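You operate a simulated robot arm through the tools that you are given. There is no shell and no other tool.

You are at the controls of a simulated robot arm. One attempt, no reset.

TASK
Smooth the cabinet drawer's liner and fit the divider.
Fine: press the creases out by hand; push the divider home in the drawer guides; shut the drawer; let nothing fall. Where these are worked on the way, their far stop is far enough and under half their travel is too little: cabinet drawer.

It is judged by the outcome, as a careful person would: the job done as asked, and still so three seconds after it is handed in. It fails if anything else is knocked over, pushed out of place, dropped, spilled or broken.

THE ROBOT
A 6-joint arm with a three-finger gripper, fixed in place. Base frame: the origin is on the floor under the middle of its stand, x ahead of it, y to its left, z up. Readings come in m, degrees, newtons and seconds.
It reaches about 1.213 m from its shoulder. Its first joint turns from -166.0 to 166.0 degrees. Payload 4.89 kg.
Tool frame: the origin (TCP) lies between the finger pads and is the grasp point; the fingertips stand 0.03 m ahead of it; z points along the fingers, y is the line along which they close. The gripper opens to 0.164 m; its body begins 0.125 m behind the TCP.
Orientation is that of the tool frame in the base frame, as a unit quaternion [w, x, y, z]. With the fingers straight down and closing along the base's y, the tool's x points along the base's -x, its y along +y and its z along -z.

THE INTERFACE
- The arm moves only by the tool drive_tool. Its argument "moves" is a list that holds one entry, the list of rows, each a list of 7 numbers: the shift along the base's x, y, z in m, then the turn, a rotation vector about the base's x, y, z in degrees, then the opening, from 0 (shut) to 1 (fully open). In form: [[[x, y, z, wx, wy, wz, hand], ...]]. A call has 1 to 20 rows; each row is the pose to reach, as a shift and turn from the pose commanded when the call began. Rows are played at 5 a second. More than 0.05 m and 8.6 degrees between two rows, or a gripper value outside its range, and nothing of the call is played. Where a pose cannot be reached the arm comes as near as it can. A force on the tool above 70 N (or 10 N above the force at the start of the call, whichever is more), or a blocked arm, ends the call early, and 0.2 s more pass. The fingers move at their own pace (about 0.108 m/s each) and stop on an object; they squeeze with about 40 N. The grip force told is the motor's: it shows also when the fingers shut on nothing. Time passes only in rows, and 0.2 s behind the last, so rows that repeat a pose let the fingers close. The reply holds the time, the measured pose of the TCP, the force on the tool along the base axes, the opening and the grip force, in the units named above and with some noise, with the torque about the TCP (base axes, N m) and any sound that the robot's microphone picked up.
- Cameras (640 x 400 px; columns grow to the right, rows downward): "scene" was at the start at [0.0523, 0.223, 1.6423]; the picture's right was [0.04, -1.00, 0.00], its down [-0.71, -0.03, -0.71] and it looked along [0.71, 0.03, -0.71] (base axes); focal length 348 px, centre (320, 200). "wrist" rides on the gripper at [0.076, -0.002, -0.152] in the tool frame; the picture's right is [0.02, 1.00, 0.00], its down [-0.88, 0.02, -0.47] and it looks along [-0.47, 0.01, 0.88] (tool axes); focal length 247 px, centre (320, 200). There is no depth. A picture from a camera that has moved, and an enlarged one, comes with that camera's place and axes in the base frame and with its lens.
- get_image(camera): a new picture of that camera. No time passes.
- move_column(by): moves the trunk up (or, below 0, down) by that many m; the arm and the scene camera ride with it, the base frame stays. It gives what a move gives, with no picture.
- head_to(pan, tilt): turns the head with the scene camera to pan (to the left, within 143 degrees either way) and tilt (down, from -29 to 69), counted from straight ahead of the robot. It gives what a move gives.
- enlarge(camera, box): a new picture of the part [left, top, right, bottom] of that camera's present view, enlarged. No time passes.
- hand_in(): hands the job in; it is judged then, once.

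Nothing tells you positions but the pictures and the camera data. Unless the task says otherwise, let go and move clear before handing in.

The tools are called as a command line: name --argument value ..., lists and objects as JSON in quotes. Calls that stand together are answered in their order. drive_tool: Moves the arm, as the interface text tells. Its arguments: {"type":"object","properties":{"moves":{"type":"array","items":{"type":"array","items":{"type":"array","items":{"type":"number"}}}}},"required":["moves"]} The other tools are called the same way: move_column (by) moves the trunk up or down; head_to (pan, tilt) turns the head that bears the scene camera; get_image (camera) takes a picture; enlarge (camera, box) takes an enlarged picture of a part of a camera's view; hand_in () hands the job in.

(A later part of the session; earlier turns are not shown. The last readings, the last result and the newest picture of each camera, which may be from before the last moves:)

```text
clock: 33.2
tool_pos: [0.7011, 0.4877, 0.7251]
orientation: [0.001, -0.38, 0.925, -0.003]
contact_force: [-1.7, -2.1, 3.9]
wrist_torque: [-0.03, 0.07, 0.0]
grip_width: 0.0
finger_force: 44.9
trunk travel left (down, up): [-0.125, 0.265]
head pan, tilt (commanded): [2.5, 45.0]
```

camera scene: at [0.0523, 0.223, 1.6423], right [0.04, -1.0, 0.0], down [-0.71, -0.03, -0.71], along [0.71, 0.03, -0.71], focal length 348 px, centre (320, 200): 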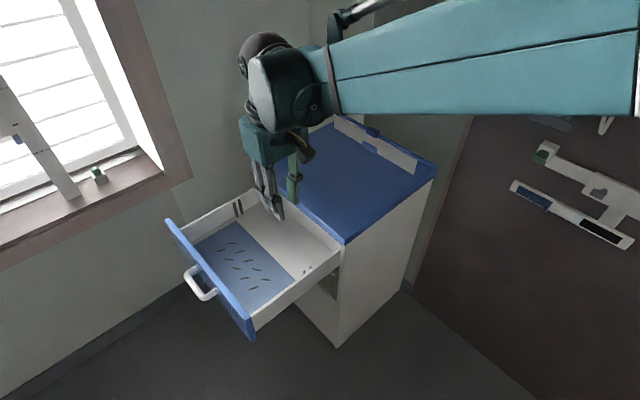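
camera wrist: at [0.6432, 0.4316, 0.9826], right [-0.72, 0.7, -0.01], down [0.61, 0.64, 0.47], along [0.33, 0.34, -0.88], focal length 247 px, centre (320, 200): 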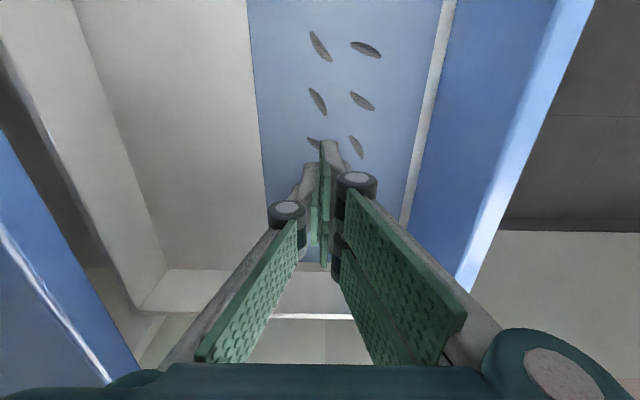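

drive_tool --moves '[[[0, 0, -0.0004, 0, 0, 0, 0], [0, 0, -0.0008, 0, 0, 0, 0], [0, 0, -0.0008, 0, 0, 0, 0], [0, 0, -0.0008, 0, 0, 0, 0], [0, 0, -0.0008, 0, 0, 0, 0]]]'

enlarge --camera "wrist" --box '[240, 80, 420, 290]'

enlarge --camera "scene" --box '[200, 200, 320, 300]'

```text
clock: 34.4
tool_pos: [0.7022, 0.4863, 0.7246]
orientation: [0.003, -0.38, 0.925, -0.003]
contact_force: [6.2, 6.9, 23.7]
wrist_torque: [0.13, 0.02, -0.04]
grip_width: 0.0056
finger_force: 45.3
trunk travel left (down, up): [-0.125, 0.265]
head pan, tilt (commanded): [2.5, 45.0]
```

```text
1.90 times, centred on (330, 185) of wrist
camera zoom: at [0.6468, 0.433, 0.8772], right [-0.72, 0.7, -0.01], down [0.61, 0.64, 0.47], along [0.33, 0.34, -0.88], focal length 470 px, centre (301, 229)
```

zoom: 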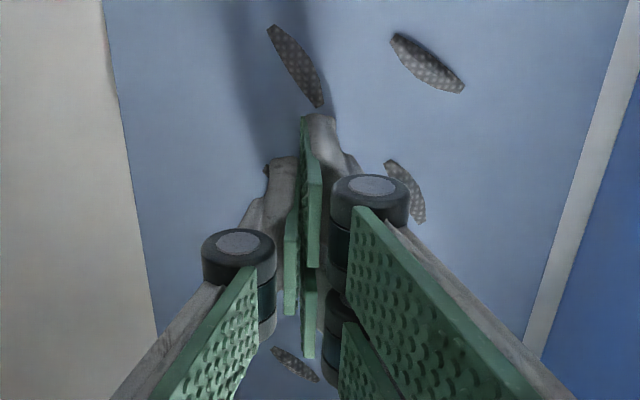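

```text
4.00 times, centred on (260, 250) of scene
camera zoom: at [0.0516, 0.2226, 1.6425], right [0.04, -1.0, 0.0], down [-0.71, -0.03, -0.71], along [0.71, 0.03, -0.71], focal length 1392 px, centre (560, 0)
```

zoom: 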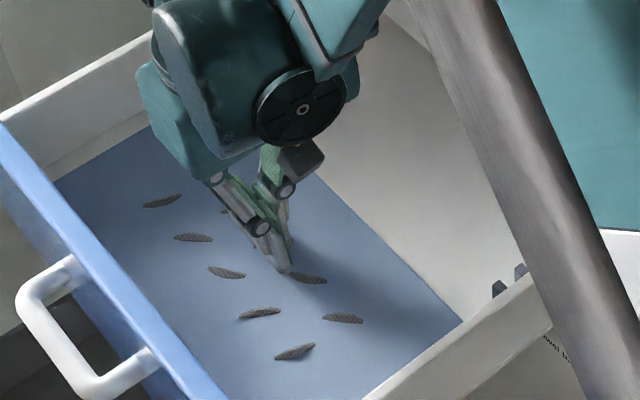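

drive_tool --moves '[[[0, 0, 0.01, 0, 0, 0, 0], [-0.02, -0.02, 0.04, 0, 0, 0, 0], [-0.045, -0.045, 0.06, 0, 0, 0, 0], [-0.075, -0.075, 0.08, 0, 0, 0, 0]]]'

get_image --camera "wrist"

enlarge --camera "scene" --box '[180, 220, 300, 310]'

```text
clock: 35.4
tool_pos: [0.6282, 0.4102, 0.8015]
orientation: [0.001, -0.38, 0.925, -0.003]
contact_force: [2.1, 1.8, -1.4]
wrist_torque: [-0.23, 0.23, 0.01]
grip_width: 0.0
finger_force: 44.8
trunk travel left (down, up): [-0.125, 0.265]
head pan, tilt (commanded): [2.5, 45.0]
```

```text
taken
camera wrist: at [0.5736, 0.3557, 0.9542], right [-0.72, 0.7, -0.01], down [0.61, 0.64, 0.47], along [0.33, 0.34, -0.88], focal length 247 px, centre (320, 200)
```

wrist: 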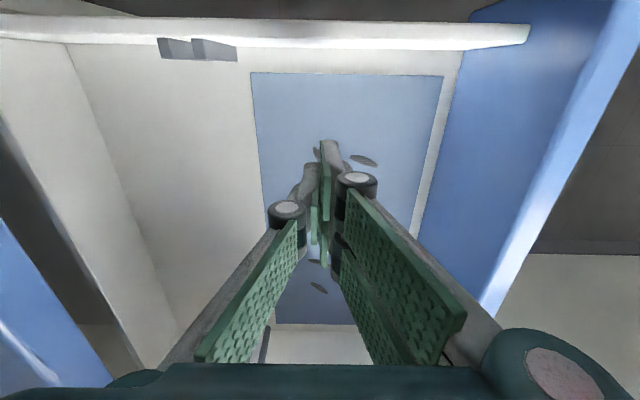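

```text
4.44 times, centred on (240, 265) of scene
camera zoom: at [0.0535, 0.2241, 1.6422], right [0.04, -1.0, 0.0], down [-0.71, -0.03, -0.71], along [0.71, 0.03, -0.71], focal length 1547 px, centre (676, -89)
```

zoom: 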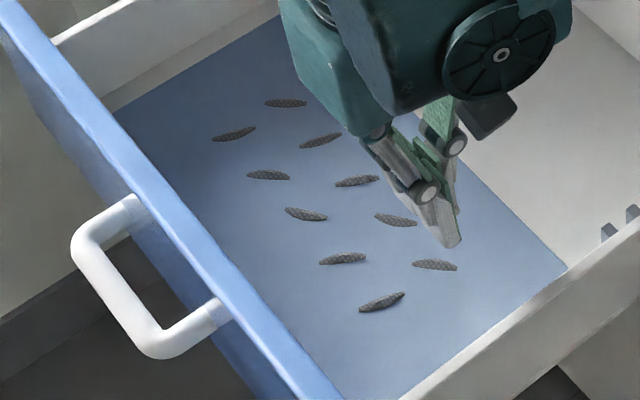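

Pressing alone leaves the mark, so I'll combine pressing with a stroke along the inner row. First I'll set down at the near end of that row.

drive_tool --moves '[[[-0.0075, -0.0064, -0.04, 0, 0, 0, 0], [-0.0075, -0.0064, -0.07, 0, 0, 0, 0], [-0.0075, -0.0064, -0.0785, 0, 0, 0, 0], [-0.0075, -0.0064, -0.0792, 0, 0, 0, 0], [-0.0075, -0.0064, -0.0792, 0, 0, 0, 0]]]'

```text
clock: 36.6
tool_pos: [0.6192, 0.4053, 0.7237]
orientation: [0.002, -0.381, 0.925, -0.004]
contact_force: [-2.3, -5.3, 23.1]
wrist_torque: [-0.19, 0.24, 0.03]
grip_width: 0.0061
finger_force: 45.4
trunk travel left (down, up): [-0.125, 0.265]
head pan, tilt (commanded): [2.5, 45.0]
```

drive_tool --moves '[[[0.0113, 0.0113, 0, 0, 0, 0, 0], [0.0226, 0.0226, 0, 0, 0, 0, 0], [0.0339, 0.0339, 0, 0, 0, 0, 0], [0.0452, 0.0452, 0, 0, 0, 0, 0], [0.0565, 0.0565, 0, 0, 0, 0, 0], [0.0678, 0.0678, 0, 0, 0, 0, 0]]]'

enlarge --camera "scene" --box '[180, 220, 300, 310]'

enlarge --camera "wrist" --box '[240, 80, 420, 290]'

```text
clock: 38.0
tool_pos: [0.6867, 0.4741, 0.7248]
orientation: [0.002, -0.38, 0.925, -0.003]
contact_force: [-7.1, -8.0, 18.2]
wrist_torque: [-0.34, 0.45, 0.04]
grip_width: 0.0061
finger_force: 45.0
trunk travel left (down, up): [-0.125, 0.265]
head pan, tilt (commanded): [2.5, 45.0]
```

```text
4.44 times, centred on (240, 265) of scene
camera zoom: at [0.0513, 0.2221, 1.6424], right [0.04, -1.0, 0.0], down [-0.71, -0.03, -0.71], along [0.71, 0.03, -0.71], focal length 1547 px, centre (676, -89)
```

zoom: 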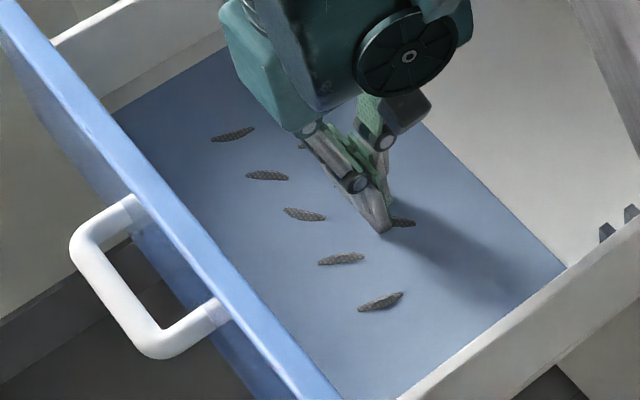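

```text
1.90 times, centred on (330, 185) of wrist
camera zoom: at [0.6315, 0.4196, 0.8772], right [-0.72, 0.7, -0.01], down [0.61, 0.63, 0.47], along [0.34, 0.34, -0.88], focal length 470 px, centre (301, 229)
```

zoom: 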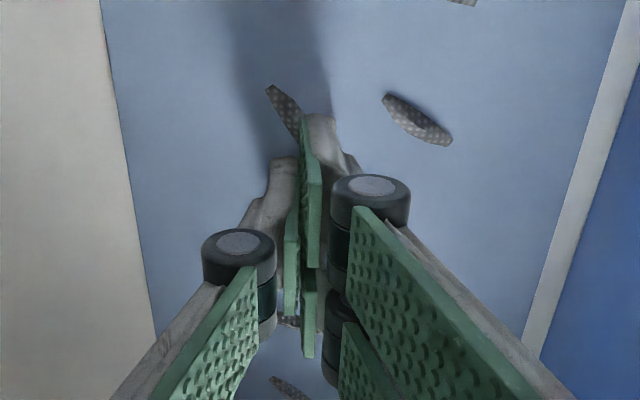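

The first crease (near end) is gone, so stroking under pressure works. I'll continue the stroke along the inner row to its far end.

drive_tool --moves '[[[0.0113, 0.0113, 0, 0, 0, 0, 0], [0.0226, 0.0226, 0, 0, 0, 0, 0], [0.0339, 0.0339, 0, 0, 0, 0, 0], [0.0452, 0.0452, 0, 0, 0, 0, 0], [0.0565, 0.0565, 0, 0, 0, 0, 0], [0.0678, 0.0678, 0, 0, 0, 0, 0], [0.0791, 0.0791, 0, 0, 0, 0, 0], [0.0904, 0.0904, 0, 0, 0, 0, 0], [0.1017, 0.1017, 0, 0, 0, 0, 0]]]'

enlarge --camera "scene" --box '[180, 220, 300, 310]'

enlarge --camera "wrist" --box '[240, 0, 420, 290]'

```text
clock: 40.0
tool_pos: [0.789, 0.5749, 0.7239]
orientation: [0.003, -0.38, 0.925, -0.002]
contact_force: [-0.8, -0.9, 0.0]
wrist_torque: [-0.01, -0.01, -0.03]
grip_width: 0.0
finger_force: 44.6
trunk travel left (down, up): [-0.125, 0.265]
head pan, tilt (commanded): [2.5, 45.0]
```

```text
4.44 times, centred on (240, 265) of scene
camera zoom: at [0.0521, 0.2228, 1.6423], right [0.04, -1.0, 0.0], down [-0.71, -0.03, -0.71], along [0.71, 0.03, -0.71], focal length 1547 px, centre (676, -89)
```

zoom: 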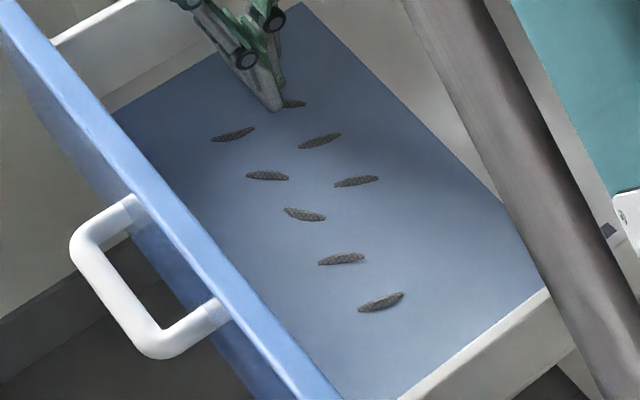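

```text
1.38 times, centred on (330, 145) of wrist
camera zoom: at [0.7352, 0.5211, 0.8777], right [-0.72, 0.7, -0.01], down [0.61, 0.64, 0.47], along [0.33, 0.34, -0.88], focal length 341 px, centre (306, 276)
```

zoom: 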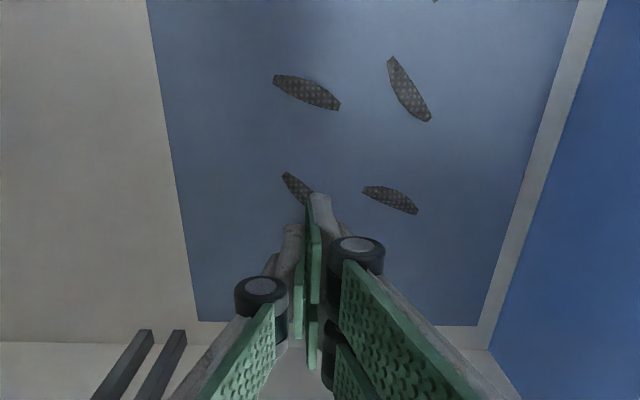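

The second crease is gone too, but contact was lost further along because the floor reads slightly lower there. I'll lower until there's contact again, then stroke back.

drive_tool --moves '[[[0, 0, -0.0006, 0, 0, 0, 0], [0, 0, -0.0012, 0, 0, 0, 0], [0, 0, -0.0012, 0, 0, 0, 0]]]'

```text
clock: 40.8
tool_pos: [0.7885, 0.5754, 0.7255]
orientation: [0.001, -0.38, 0.925, -0.003]
contact_force: [10.6, 3.8, 18.9]
wrist_torque: [0.0, -0.14, 0.0]
grip_width: 0.0062
finger_force: 44.9
trunk travel left (down, up): [-0.125, 0.265]
head pan, tilt (commanded): [2.5, 45.0]
```

drive_tool --moves '[[[-0.01, -0.01, -0.0001, 0, 0, 0, 0], [-0.02, -0.02, -0.0001, 0, 0, 0, 0], [-0.03, -0.03, 0, 0, 0, 0, 0], [-0.04, -0.04, 0, 0, 0, 0, 0], [-0.05, -0.05, 0, 0, 0, 0, 0], [-0.06, -0.06, 0.0001, 0, 0, 0, 0], [-0.07, -0.07, 0.0001, 0, 0, 0, 0], [-0.08, -0.08, 0.0002, 0, 0, 0, 0], [-0.09, -0.09, 0.0002, 0, 0, 0, 0], [-0.1, -0.1, 0.0003, 0, 0, 0, 0], [-0.11, -0.11, 0.0003, 0, 0, 0, 0]]]'

enlarge --camera "scene" --box '[180, 220, 300, 310]'

enlarge --camera "wrist" --box '[240, 0, 420, 290]'

```text
clock: 43.2
tool_pos: [0.6781, 0.4657, 0.7248]
orientation: [0.002, -0.38, 0.925, -0.003]
contact_force: [9.6, 8.8, 29.5]
wrist_torque: [0.19, -0.06, -0.04]
grip_width: 0.0061
finger_force: 44.8
trunk travel left (down, up): [-0.125, 0.265]
head pan, tilt (commanded): [2.5, 45.0]
```

```text
4.44 times, centred on (240, 265) of scene
camera zoom: at [0.0515, 0.2225, 1.6424], right [0.04, -1.0, 0.0], down [-0.71, -0.03, -0.71], along [0.71, 0.03, -0.71], focal length 1547 px, centre (676, -89)
```

zoom: 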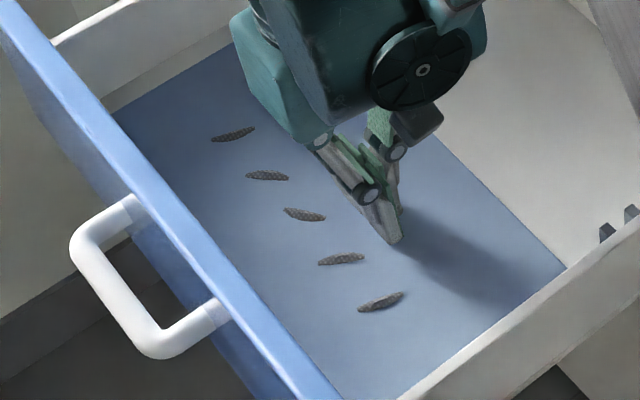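

```text
1.38 times, centred on (330, 145) of wrist
camera zoom: at [0.6227, 0.4108, 0.8772], right [-0.72, 0.7, -0.01], down [0.61, 0.64, 0.47], along [0.33, 0.34, -0.88], focal length 341 px, centre (306, 276)
```

zoom: 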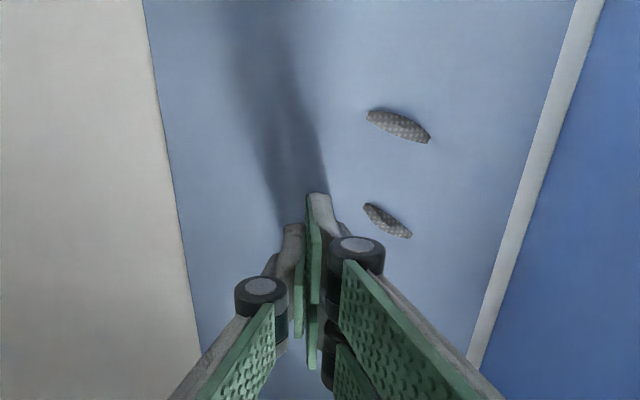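

The inner row is smooth as far as I can see. I'll lift, shift to the near end of the outer row and set down there.

drive_tool --moves '[[[0, 0, 0.02, 0, 0, 0, 0], [-0.031, -0.0105, 0.025, 0, 0, 0, 0], [-0.062, -0.021, 0.025, 0, 0, 0, 0], [-0.093, -0.0315, 0.02, 0, 0, 0, 0], [-0.093, -0.0315, 0.005, 0, 0, 0, 0], [-0.093, -0.0315, 0.001, 0, 0, 0, 0], [-0.093, -0.0315, 0.0008, 0, 0, 0, 0]]]'

enlarge --camera "scene" --box '[180, 220, 300, 310]'

```text
clock: 44.8
tool_pos: [0.5844, 0.4338, 0.7248]
orientation: [0.001, -0.381, 0.925, -0.003]
contact_force: [-0.7, 0.0, 0.7]
wrist_torque: [-0.01, 0.03, 0.0]
grip_width: 0.0
finger_force: 44.7
trunk travel left (down, up): [-0.125, 0.265]
head pan, tilt (commanded): [2.5, 45.0]
```

```text
4.44 times, centred on (240, 265) of scene
camera zoom: at [0.0522, 0.2229, 1.6424], right [0.04, -1.0, 0.0], down [-0.71, -0.03, -0.71], along [0.71, 0.03, -0.71], focal length 1547 px, centre (676, -89)
```

zoom: 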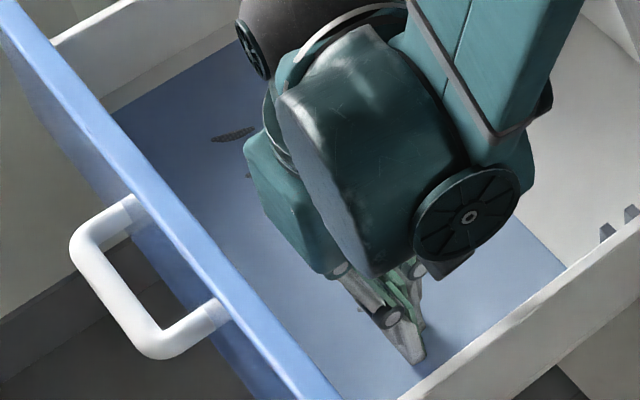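

drive_tool --moves '[[[0, 0, -0.0005, 0, 0, 0, 0], [0, 0, -0.001, 0, 0, 0, 0], [0, 0, -0.001, 0, 0, 0, 0]]]'

```text
clock: 45.6
tool_pos: [0.5865, 0.4334, 0.7241]
orientation: [0.002, -0.38, 0.925, -0.003]
contact_force: [8.2, 11.2, 35.0]
wrist_torque: [0.14, 0.08, -0.04]
grip_width: 0.0062
finger_force: 44.8
trunk travel left (down, up): [-0.125, 0.265]
head pan, tilt (commanded): [2.5, 45.0]
```

drive_tool --moves '[[[0.0108, 0.0108, 0.0002, 0, 0, 0, 0], [0.0215, 0.0215, 0.0001, 0, 0, 0, 0], [0.0323, 0.0323, 0.0001, 0, 0, 0, 0], [0.043, 0.043, 0, 0, 0, 0, 0], [0.0538, 0.0538, -0.0001, 0, 0, 0, 0], [0.0645, 0.0645, -0.0001, 0, 0, 0, 0], [0.0753, 0.0753, -0.0002, 0, 0, 0, 0]]]'

```text
clock: 47.2
tool_pos: [0.6606, 0.5098, 0.7242]
orientation: [0.003, -0.379, 0.925, -0.003]
contact_force: [-18.0, -17.8, 45.4]
wrist_torque: [-0.76, 0.9, 0.04]
grip_width: 0.0057
finger_force: 44.7
trunk travel left (down, up): [-0.125, 0.265]
head pan, tilt (commanded): [2.5, 45.0]
```

drive_tool --moves '[[[0.0108, 0.0108, 0.0004, 0, 0, 0, 0], [0.0215, 0.0215, 0.0003, 0, 0, 0, 0], [0.0323, 0.0323, 0.0002, 0, 0, 0, 0], [0.043, 0.043, 0.0001, 0, 0, 0, 0], [0.0538, 0.0538, 0, 0, 0, 0, 0], [0.0645, 0.0645, -0.0001, 0, 0, 0, 0], [0.0753, 0.0753, -0.0002, 0, 0, 0, 0], [0.086, 0.086, -0.0003, 0, 0, 0, 0], [0.0967, 0.0967, -0.0004, 0, 0, 0, 0]]]'

enlarge --camera "scene" --box '[180, 220, 300, 310]'

enlarge --camera "wrist" --box '[240, 0, 420, 290]'

```text
clock: 49.2
tool_pos: [0.7545, 0.6041, 0.724]
orientation: [0.004, -0.381, 0.925, -0.002]
contact_force: [-15.9, -15.4, 39.4]
wrist_torque: [-0.68, 0.81, 0.07]
grip_width: 0.0061
finger_force: 44.9
trunk travel left (down, up): [-0.125, 0.265]
head pan, tilt (commanded): [2.5, 45.0]
```

```text
4.44 times, centred on (240, 265) of scene
camera zoom: at [0.05, 0.221, 1.6428], right [0.04, -1.0, 0.0], down [-0.71, -0.03, -0.71], along [0.71, 0.03, -0.71], focal length 1547 px, centre (676, -89)
```

zoom: 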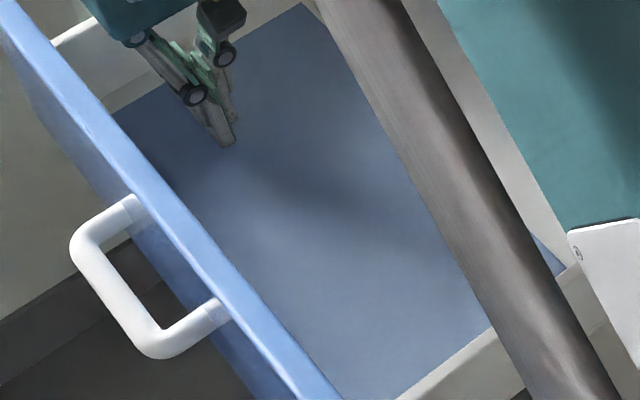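

```text
1.38 times, centred on (330, 145) of wrist
camera zoom: at [0.7012, 0.55, 0.8771], right [-0.72, 0.7, -0.01], down [0.61, 0.63, 0.48], along [0.34, 0.34, -0.88], focal length 341 px, centre (306, 276)
```

zoom: 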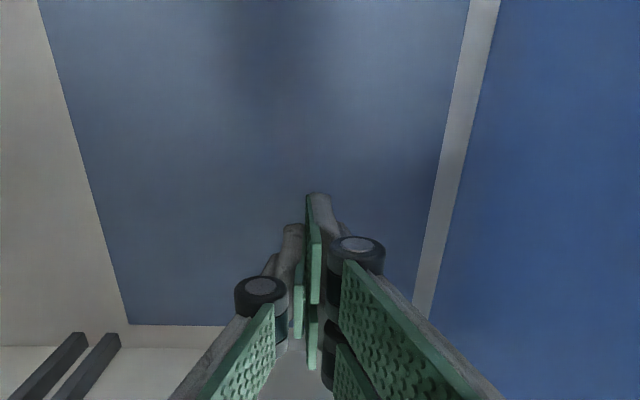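

Both rows look smooth. I'll lift out and check the whole liner.

drive_tool --moves '[[[0, 0, 0.02, 0, 0, 0, 0], [0, 0, 0.06, 0, 0, 0, 0], [0, 0, 0.1, 0, 0, 0, 0], [-0.02, -0.02, 0.14, 0, 0, 0, 0.1], [-0.04, -0.045, 0.18, 0, 0, 0, 0.2], [-0.06, -0.07, 0.22, 0, 0, 0, 0.3], [-0.08, -0.1, 0.26, 0, 0, 0, 0.5], [-0.1, -0.13, 0.3, 0, 0, 0, 0.7], [-0.12, -0.165, 0.33, 0, 0, 0, 0.9], [-0.14, -0.2, 0.36, 0, 0, 0, 1.0], [-0.14, -0.2, 0.36, 0, 0, 0, 1.0]]]'

enlarge --camera "scene" --box '[155, 175, 355, 345]'

get_image --camera "wrist"

```text
refused: row 5 steps farther than a row can; nothing moved
```

```text
2.35 times, centred on (255, 260) of scene
camera zoom: at [0.05, 0.221, 1.6428], right [0.04, -1.0, 0.0], down [-0.71, -0.03, -0.71], along [0.71, 0.03, -0.71], focal length 819 px, centre (473, 59)
```

zoom: 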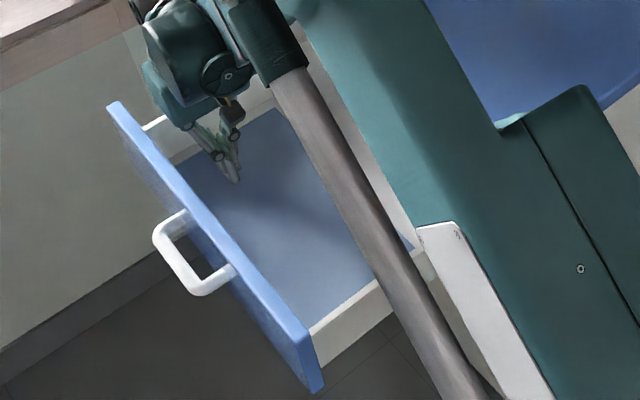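

```text
taken
camera wrist: at [0.7012, 0.55, 0.8771], right [-0.72, 0.7, -0.01], down [0.61, 0.63, 0.48], along [0.34, 0.34, -0.88], focal length 247 px, centre (320, 200)
```

wrist: 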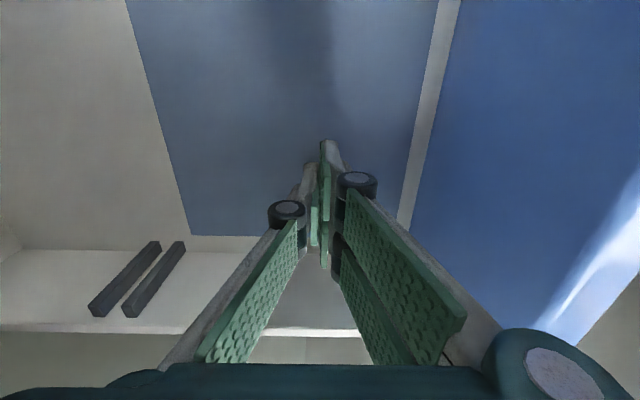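

One row was too long a step, so nothing moved. I'll repeat the lift with shorter steps.

drive_tool --moves '[[[0, 0, 0.02, 0, 0, 0, 0], [0, 0, 0.06, 0, 0, 0, 0], [0, 0, 0.1, 0, 0, 0, 0], [0, 0, 0.14, 0, 0, 0, 0], [-0.015, -0.02, 0.175, 0, 0, 0, 0.1], [-0.03, -0.04, 0.21, 0, 0, 0, 0.2], [-0.045, -0.06, 0.245, 0, 0, 0, 0.4], [-0.06, -0.08, 0.28, 0, 0, 0, 0.6], [-0.08, -0.105, 0.31, 0, 0, 0, 0.8], [-0.1, -0.135, 0.335, 0, 0, 0, 1.0], [-0.12, -0.165, 0.36, 0, 0, 0, 1.0], [-0.14, -0.2, 0.38, 0, 0, 0, 1.0], [-0.14, -0.2, 0.38, 0, 0, 0, 1.0]]]'

enlarge --camera "scene" --box '[155, 175, 355, 345]'

get_image --camera "wrist"

```text
clock: 52.0
tool_pos: [0.6165, 0.4084, 1.1024]
orientation: [0.002, -0.381, 0.925, -0.004]
contact_force: [0.3, 0.6, -0.2]
wrist_torque: [0.06, -0.04, -0.02]
grip_width: 0.1641
finger_force: 0.2
trunk travel left (down, up): [-0.125, 0.265]
head pan, tilt (commanded): [2.5, 45.0]
```

```text
2.35 times, centred on (255, 260) of scene
camera zoom: at [0.0518, 0.2228, 1.6424], right [0.04, -1.0, 0.0], down [-0.71, -0.03, -0.71], along [0.71, 0.03, -0.71], focal length 819 px, centre (473, 59)
```

zoom: 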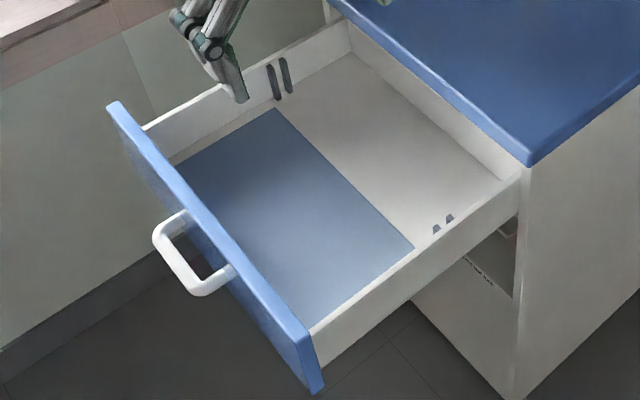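

```text
taken
camera wrist: at [0.562, 0.3537, 1.2554], right [-0.72, 0.7, -0.01], down [0.61, 0.64, 0.47], along [0.33, 0.34, -0.88], focal length 247 px, centre (320, 200)
```

wrist: 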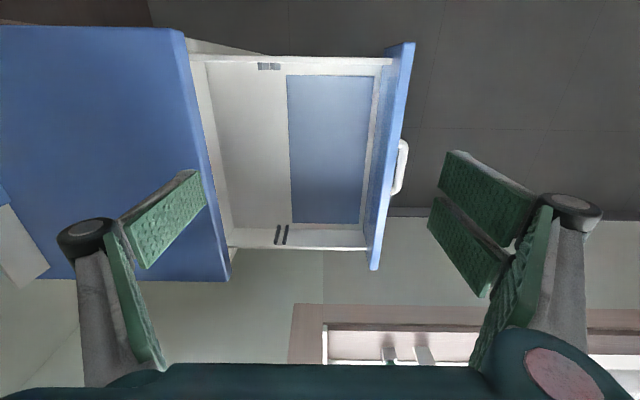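

The liner is completely smooth. Next I'll measure the guide slots from both cameras.

enlarge --camera "wrist" --box '[180, 30, 420, 280]'

enlarge --camera "scene" --box '[250, 190, 310, 230]'

enlarge --camera "scene" --box '[310, 240, 370, 290]'

enlarge --camera "scene" --box '[250, 185, 360, 265]'

```text
1.60 times, centred on (300, 155) of wrist
camera zoom: at [0.562, 0.3537, 1.2554], right [-0.72, 0.7, -0.01], down [0.61, 0.64, 0.47], along [0.33, 0.34, -0.88], focal length 395 px, centre (352, 272)
```

zoom: 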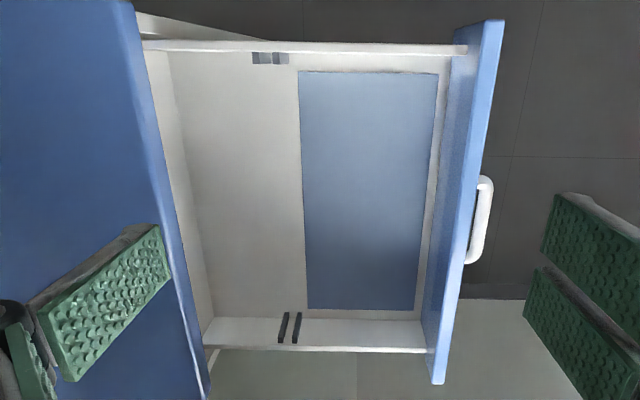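

```text
10.00 times, centred on (280, 210) of scene
camera zoom: at [0.0518, 0.2228, 1.6424], right [0.04, -1.0, 0.0], down [-0.71, -0.03, -0.71], along [0.71, 0.03, -0.71], focal length 3480 px, centre (720, 100)
```

zoom: 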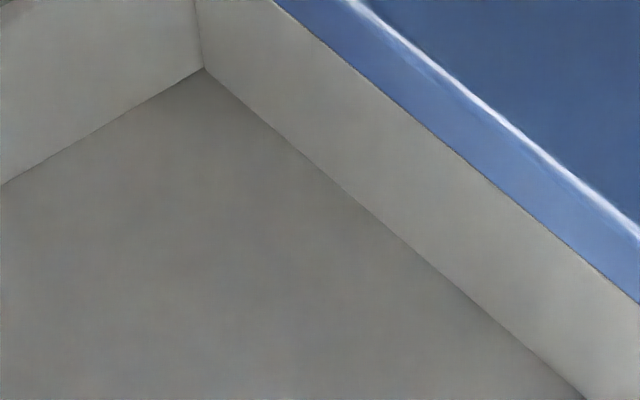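

```text
8.00 times, centred on (340, 265) of scene
camera zoom: at [0.0518, 0.2228, 1.6424], right [0.04, -1.0, 0.0], down [-0.71, -0.03, -0.71], along [0.71, 0.03, -0.71], focal length 2784 px, centre (160, -320)
```

zoom: 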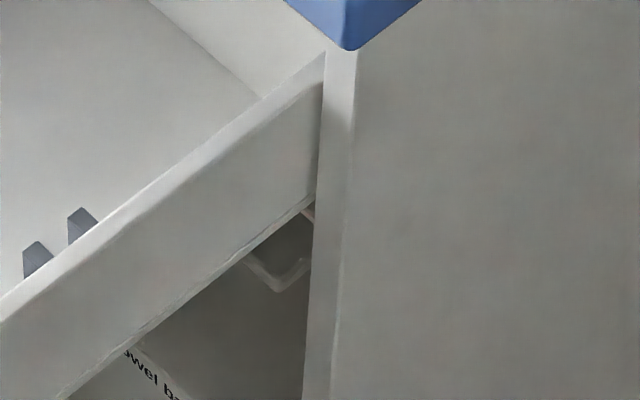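

```text
5.00 times, centred on (305, 225) of scene
camera zoom: at [0.0518, 0.2228, 1.6424], right [0.04, -1.0, 0.0], down [-0.71, -0.03, -0.71], along [0.71, 0.03, -0.71], focal length 1740 px, centre (395, 75)
```

zoom: 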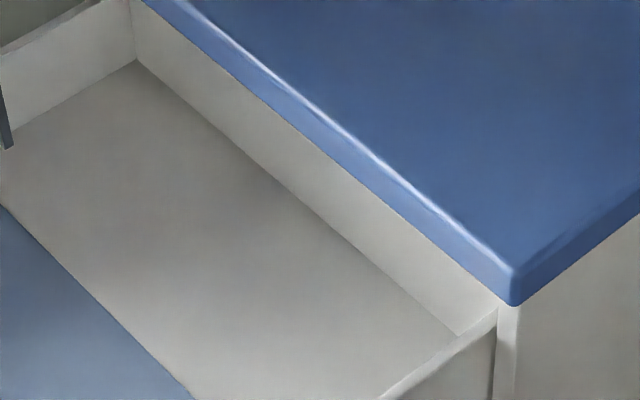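

enlarge --camera "wrist" --box '[255, 210, 315, 260]'

enlarge --camera "wrist" --box '[230, 50, 310, 100]'

enlarge --camera "scene" --box '[255, 190, 295, 225]'

enlarge --camera "scene" --box '[220, 185, 290, 235]'

```text
8.00 times, centred on (285, 235) of wrist
camera zoom: at [0.562, 0.3537, 1.2554], right [-0.72, 0.7, -0.01], down [0.61, 0.64, 0.47], along [0.33, 0.34, -0.88], focal length 1976 px, centre (600, -80)
```

zoom: 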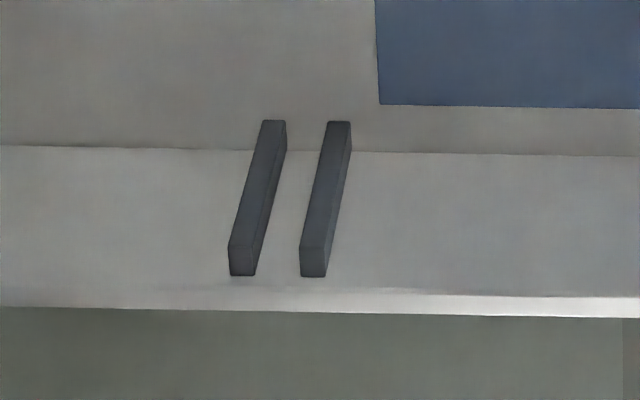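

```text
8.00 times, centred on (270, 75) of wrist
camera zoom: at [0.562, 0.3537, 1.2554], right [-0.72, 0.7, -0.01], down [0.61, 0.64, 0.47], along [0.33, 0.34, -0.88], focal length 1976 px, centre (720, 1200)
```

zoom: 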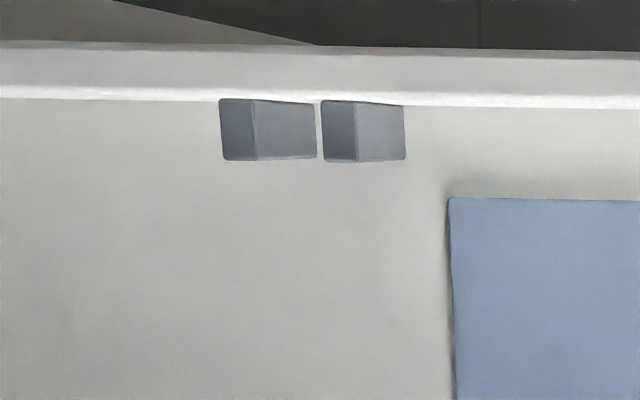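

```text
11.43 times, centred on (275, 208) of scene
camera zoom: at [0.0518, 0.2228, 1.6424], right [0.04, -1.0, 0.0], down [-0.71, -0.03, -0.71], along [0.71, 0.03, -0.71], focal length 3977 px, centre (834, 114)
```

zoom: 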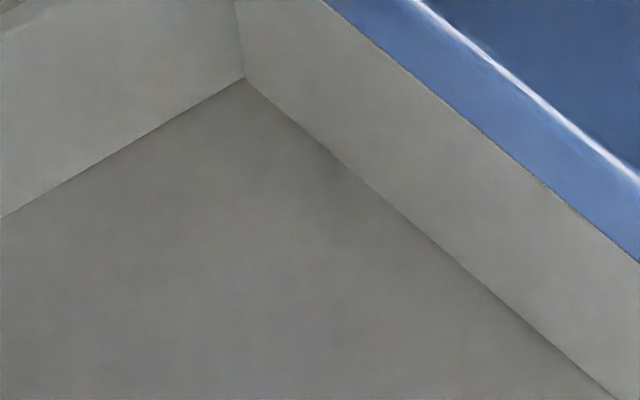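

```text
8.00 times, centred on (255, 210) of scene
camera zoom: at [0.0518, 0.2228, 1.6424], right [0.04, -1.0, 0.0], down [-0.71, -0.03, -0.71], along [0.71, 0.03, -0.71], focal length 2784 px, centre (840, 120)
```

zoom: 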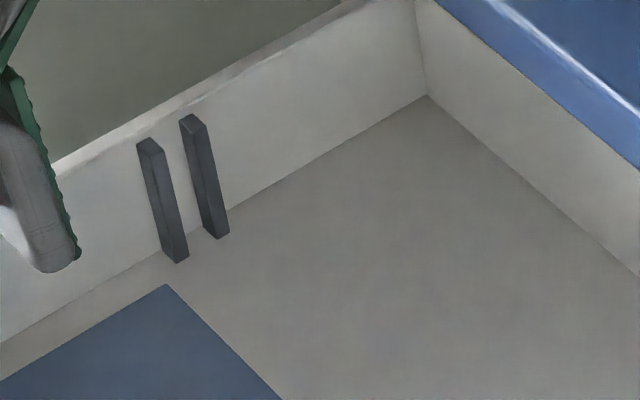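

The slots are measured: about 14 mm wide, with tops near z 0.78 at (0.885, 0.545) and (0.629, 0.288), about 0.36 m apart between the rib faces. Next I'll take the wrist camera over the divider at the back of the top.

drive_tool --moves '[[[0.0335, -0.031, 0, 0, 0, 0, 0.6], [0.067, -0.062, 0, 0, 0, 0, 0.6], [0.1, -0.093, 0, 0, 0, 0, 0.6], [0.134, -0.125, 0, 0, 0, 0, 0.6], [0.167, -0.156, 0, 0, 0, 0, 0.6], [0.2, -0.187, 0, 0, 0, 0, 0.6], [0.234, -0.218, 0, 0, 0, 0, 0.6], [0.268, -0.249, 0, 0, 0, 0, 0.6], [0.301, -0.28, 0, 0, 0, 0, 0.6], [0.335, -0.311, 0, 0, 0, 0, 0.6], [0.368, -0.343, 0, 0, 0, 0, 0.6], [0.402, -0.374, 0, 0, 0, 0, 0.6], [0.435, -0.405, 0, 0, 0, 0, 0.6], [0.435, -0.405, 0, 0, 0, 0, 0.6]]]'

get_image --camera "wrist"

get_image --camera "scene"

```text
clock: 55.0
tool_pos: [1.0531, -0.0008, 1.1041]
orientation: [0.002, -0.38, 0.925, -0.004]
contact_force: [-0.2, 0.2, 0.0]
wrist_torque: [0.03, 0.06, -0.04]
grip_width: 0.0984
finger_force: 0.0
trunk travel left (down, up): [-0.125, 0.265]
head pan, tilt (commanded): [2.5, 45.0]
```

```text
taken
camera wrist: at [0.9989, -0.055, 1.2576], right [-0.72, 0.7, -0.01], down [0.61, 0.64, 0.47], along [0.33, 0.34, -0.88], focal length 247 px, centre (320, 200)
```

wrist: 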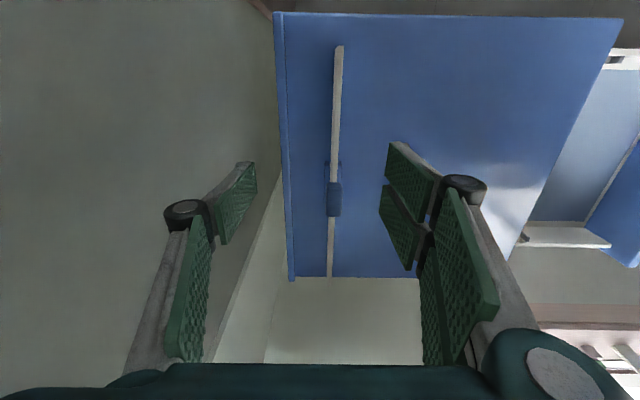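

```text
taken
camera scene: at [0.0528, 0.2228, 1.6423], right [0.04, -1.0, 0.0], down [-0.71, -0.03, -0.71], along [0.71, 0.03, -0.71], focal length 348 px, centre (320, 200)
```

scene: 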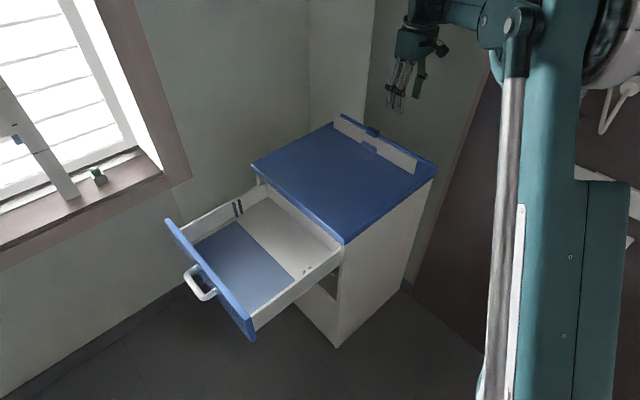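

enlarge --camera "wrist" --box '[280, 130, 400, 290]'

enlarge --camera "wrist" --box '[270, 10, 400, 150]'

enlarge --camera "scene" --box '[340, 105, 410, 165]'

enlarge --camera "wrist" --box '[310, 150, 360, 230]'

```text
2.50 times, centred on (340, 210) of wrist
camera zoom: at [0.9989, -0.055, 1.2576], right [-0.72, 0.7, -0.01], down [0.61, 0.64, 0.47], along [0.33, 0.34, -0.88], focal length 617 px, centre (270, 175)
```

zoom: 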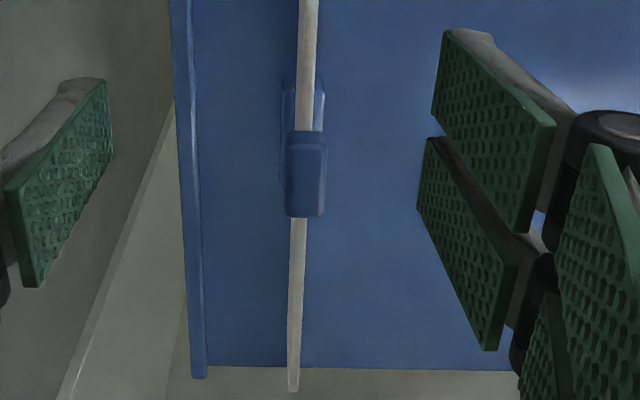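

```text
2.86 times, centred on (335, 80) of wrist
camera zoom: at [0.9989, -0.055, 1.2576], right [-0.72, 0.7, -0.01], down [0.61, 0.64, 0.47], along [0.33, 0.34, -0.88], focal length 706 px, centre (277, 543)
```

zoom: 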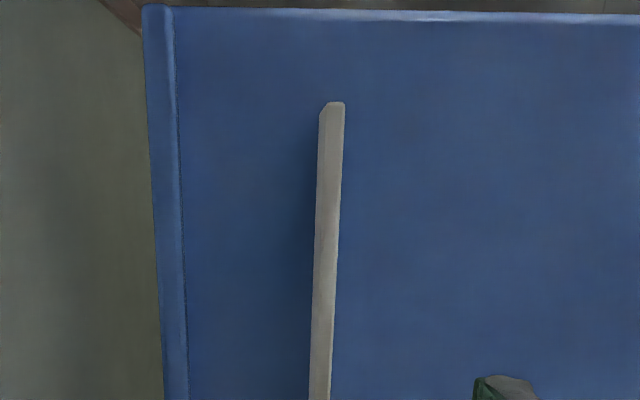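

```text
6.67 times, centred on (375, 135) of scene
camera zoom: at [0.0528, 0.2228, 1.6423], right [0.04, -1.0, 0.0], down [-0.71, -0.03, -0.71], along [0.71, 0.03, -0.71], focal length 2320 px, centre (-47, 633)
```

zoom: 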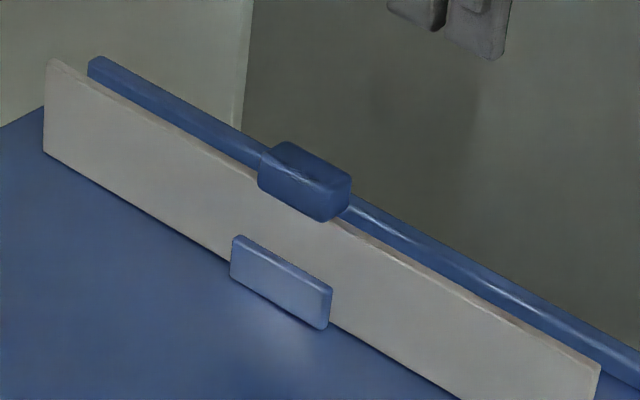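

```text
5.00 times, centred on (335, 190) of wrist
camera zoom: at [0.9989, -0.055, 1.2576], right [-0.72, 0.7, -0.01], down [0.61, 0.64, 0.47], along [0.33, 0.34, -0.88], focal length 1235 px, centre (245, 250)
```

zoom: 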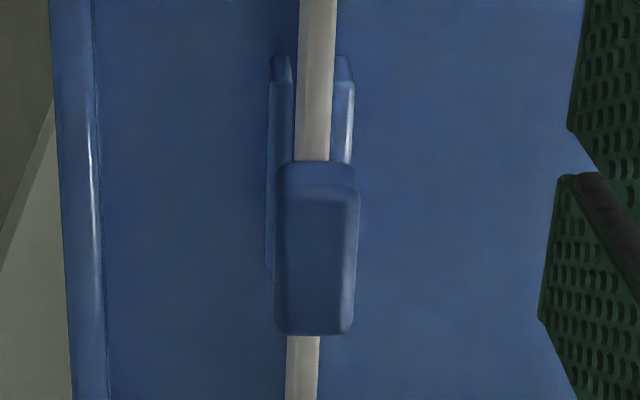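

The divider is an upright board about 0.38 m long, its top near z 0.927. It stands between two low plates and has a blue grip cap at its middle, near (1.102, 0.078, 0.94). I'll hover over the cap and check finger alignment.

drive_tool --moves '[[[0.017, 0.026, 0, 0, 0, 0, 0.55], [0.034, 0.052, -0.01, 0, 0, 0, 0.55], [0.05, 0.078, -0.035, 0, 0, 0, 0.55], [0.05, 0.078, -0.075, 0, 0, 0, 0.55], [0.05, 0.078, -0.075, 0, 0, 0, 0.55]]]'

get_image --camera "wrist"

enlarge --camera "scene" --box '[310, 60, 450, 200]'

```text
clock: 56.2
tool_pos: [1.1014, 0.0785, 1.0269]
orientation: [0.002, -0.38, 0.925, -0.003]
contact_force: [0.0, 0.6, -1.1]
wrist_torque: [-0.06, 0.08, -0.01]
grip_width: 0.0905
finger_force: 0.1
trunk travel left (down, up): [-0.125, 0.265]
head pan, tilt (commanded): [2.5, 45.0]
```

```text
taken
camera wrist: at [1.0483, 0.025, 1.1788], right [-0.72, 0.7, -0.01], down [0.61, 0.64, 0.47], along [0.33, 0.34, -0.88], focal length 247 px, centre (320, 200)
```

wrist: 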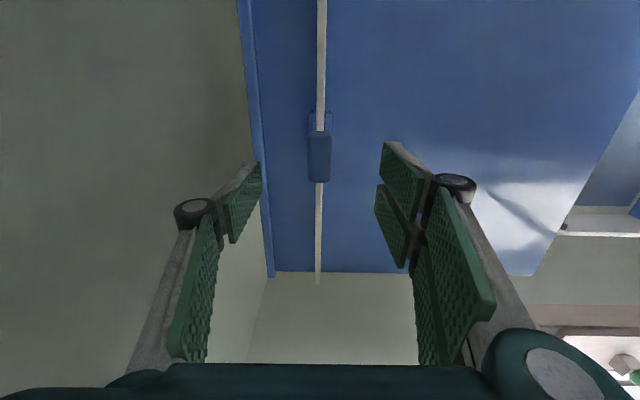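

```text
2.86 times, centred on (380, 130) of scene
camera zoom: at [0.0527, 0.2232, 1.6423], right [0.04, -1.0, 0.0], down [-0.71, -0.03, -0.71], along [0.71, 0.03, -0.71], focal length 994 px, centre (149, 400)
```

zoom: 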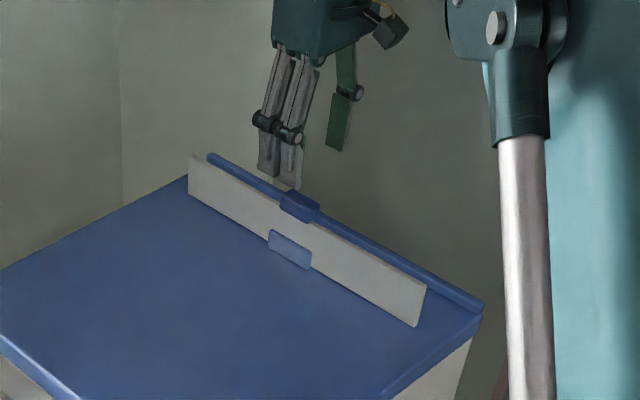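

The cap is centred between the fingers to within about 2 mm. I'll narrow the fingers and lower around the cap.

drive_tool --moves '[[[0, 0, 0, 0, 0, 0, 0.35], [0, 0, -0.03, 0, 0, 0, 0.35], [0, 0, -0.055, 0, 0, 0, 0.35], [0, 0, -0.075, 0, 0, 0, 0.35], [0, 0, -0.09, 0, 0, 0, 0.35], [0, 0, -0.09, 0, 0, 0, 0.35]]]'

get_image --camera "wrist"

enlarge --camera "scene" --box '[310, 60, 450, 200]'

```text
clock: 57.6
tool_pos: [1.103, 0.0784, 0.9383]
orientation: [0.001, -0.38, 0.925, -0.003]
contact_force: [-0.2, -0.4, 0.5]
wrist_torque: [-0.01, 0.02, -0.01]
grip_width: 0.0577
finger_force: 0.0
trunk travel left (down, up): [-0.125, 0.265]
head pan, tilt (commanded): [2.5, 45.0]
```

```text
taken
camera wrist: at [1.0488, 0.025, 1.0907], right [-0.72, 0.7, -0.01], down [0.61, 0.64, 0.47], along [0.33, 0.34, -0.88], focal length 247 px, centre (320, 200)
```

wrist: 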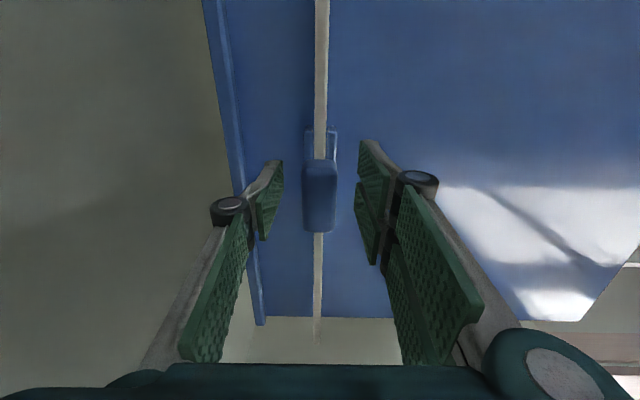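

```text
2.86 times, centred on (380, 130) of scene
camera zoom: at [0.0524, 0.223, 1.6423], right [0.04, -1.0, 0.0], down [-0.71, -0.03, -0.71], along [0.71, 0.03, -0.71], focal length 994 px, centre (149, 400)
```

zoom: 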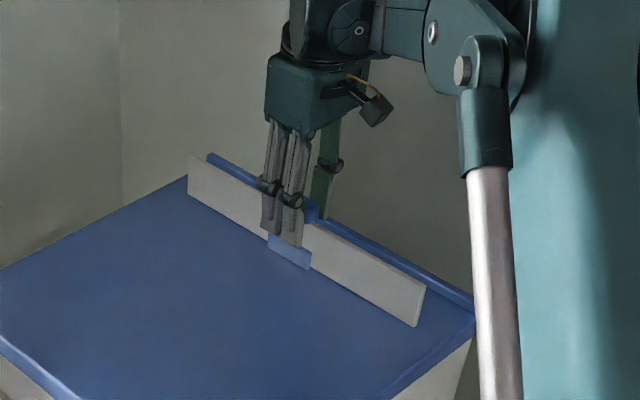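

drive_tool --moves '[[[0, 0, 0, 0, 0, 0, 0.2], [0, 0, 0, 0, 0, 0, 0.1], [0, 0, 0, 0, 0, 0, 0.0], [0, 0, 0, 0, 0, 0, 0.0], [0, 0, 0, 0, 0, 0, 0.0]]]'

get_image --camera "wrist"

```text
clock: 58.8
tool_pos: [1.1012, 0.0776, 0.9385]
orientation: [0.001, -0.38, 0.925, -0.003]
contact_force: [6.7, -3.7, 1.0]
wrist_torque: [0.07, -0.06, 0.46]
grip_width: 0.0227
finger_force: 40.0
trunk travel left (down, up): [-0.125, 0.265]
head pan, tilt (commanded): [2.5, 45.0]
```

```text
taken
camera wrist: at [1.0489, 0.0247, 1.0909], right [-0.72, 0.7, -0.01], down [0.61, 0.64, 0.47], along [0.33, 0.34, -0.88], focal length 247 px, centre (320, 200)
```

wrist: 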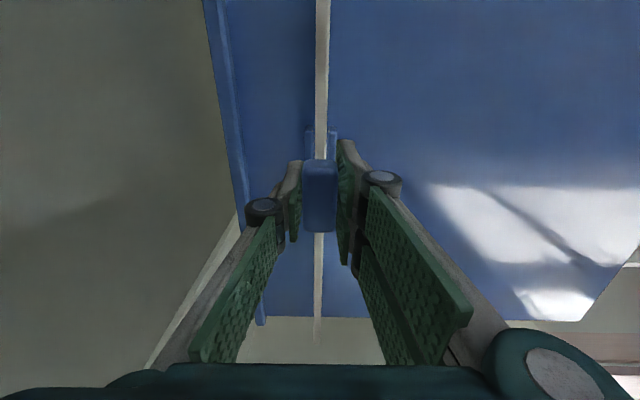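

The cap is gripped at 22.7 mm. I'll lift slowly straight out of the rack.

drive_tool --moves '[[[0, 0, 0.004, 0, 0, 0, 0], [0, 0, 0.01, 0, 0, 0, 0], [0, 0, 0.02, 0, 0, 0, 0], [0, 0, 0.035, 0, 0, 0, 0], [0, 0, 0.055, 0, 0, 0, 0], [0, 0, 0.08, 0, 0, 0, 0], [0, 0, 0.08, 0, 0, 0, 0]]]'

get_image --camera "wrist"

enlarge --camera "scene" --box '[310, 40, 450, 200]'

```text
clock: 60.4
tool_pos: [1.1007, 0.0789, 1.0173]
orientation: [0.002, -0.381, 0.925, -0.004]
contact_force: [0.3, -0.4, -1.4]
wrist_torque: [0.0, -0.02, -0.02]
grip_width: 0.0224
finger_force: 39.5
trunk travel left (down, up): [-0.125, 0.265]
head pan, tilt (commanded): [2.5, 45.0]
```

```text
taken
camera wrist: at [1.047, 0.0248, 1.1707], right [-0.72, 0.7, -0.01], down [0.61, 0.64, 0.47], along [0.33, 0.34, -0.88], focal length 247 px, centre (320, 200)
```

wrist: 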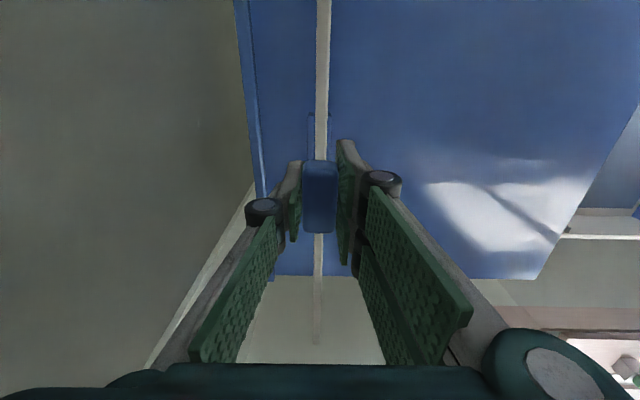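

```text
2.50 times, centred on (380, 120) of scene
camera zoom: at [0.0524, 0.223, 1.6423], right [0.04, -1.0, 0.0], down [-0.71, -0.03, -0.71], along [0.71, 0.03, -0.71], focal length 870 px, centre (170, 400)
```

zoom: 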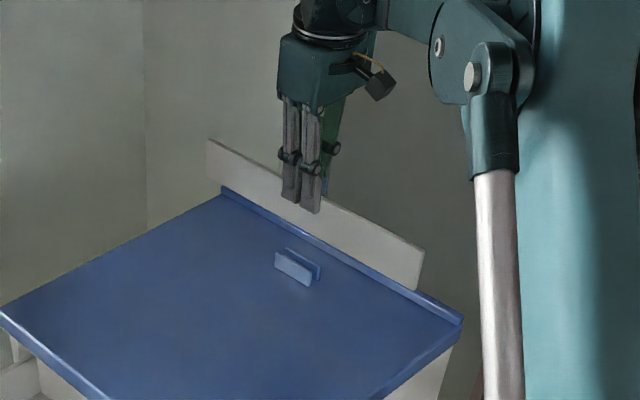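

The divider is out of the rack and level. I'll carry it over the cabinet top to above the guide slots, staying high.

drive_tool --moves '[[[-0.01, 0.01, 0.02, 0, 0, 0, 0], [-0.03, 0.029, 0.03, 0, 0, 0, 0], [-0.06, 0.059, 0.03, 0, 0, 0, 0], [-0.09, 0.088, 0.03, 0, 0, 0, 0], [-0.12, 0.118, 0.03, 0, 0, 0, 0], [-0.15, 0.147, 0.03, 0, 0, 0, 0], [-0.18, 0.177, 0.03, 0, 0, 0, 0], [-0.21, 0.206, 0.03, 0, 0, 0, 0], [-0.24, 0.236, 0.03, 0, 0, 0, 0], [-0.27, 0.265, 0.03, 0, 0, 0, 0], [-0.3, 0.294, 0.03, 0, 0, 0, 0], [-0.325, 0.319, 0.02, 0, 0, 0, 0], [-0.345, 0.3385, 0.01, 0, 0, 0, 0], [-0.345, 0.3385, -0.02, 0, 0, 0, 0], [-0.345, 0.3385, -0.06, 0, 0, 0, 0], [-0.345, 0.3385, -0.1, 0, 0, 0, 0], [-0.345, 0.3385, -0.12, 0, 0, 0, 0], [-0.345, 0.3385, -0.12, 0, 0, 0, 0]]]'

get_image --camera "wrist"

get_image --camera "scene"

```text
clock: 64.2
tool_pos: [0.7557, 0.416, 0.8967]
orientation: [0.001, -0.38, 0.925, -0.003]
contact_force: [1.5, -0.2, -1.1]
wrist_torque: [-0.02, 0.05, 0.0]
grip_width: 0.0222
finger_force: 40.0
trunk travel left (down, up): [-0.125, 0.265]
head pan, tilt (commanded): [2.5, 45.0]
```

```text
taken
camera wrist: at [0.7016, 0.3621, 1.0504], right [-0.72, 0.7, -0.01], down [0.61, 0.64, 0.47], along [0.33, 0.34, -0.88], focal length 247 px, centre (320, 200)
```

wrist: 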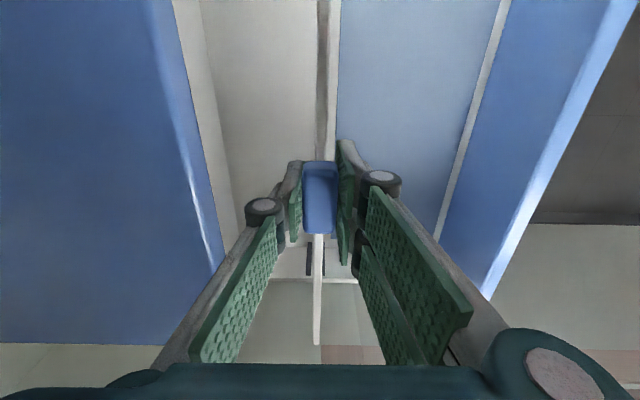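

```text
taken
camera scene: at [0.0525, 0.2231, 1.6423], right [0.04, -1.0, 0.0], down [-0.71, -0.03, -0.71], along [0.71, 0.03, -0.71], focal length 348 px, centre (320, 200)
```

scene: 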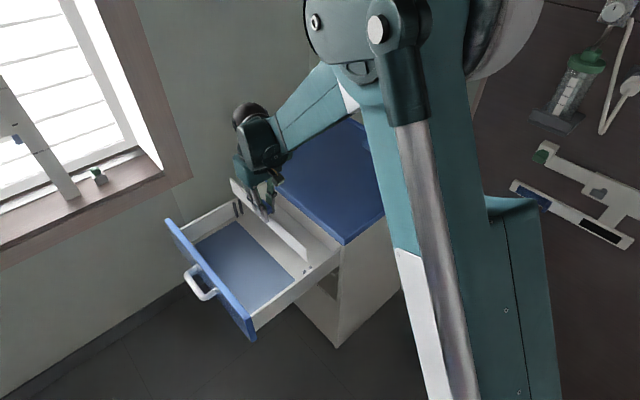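

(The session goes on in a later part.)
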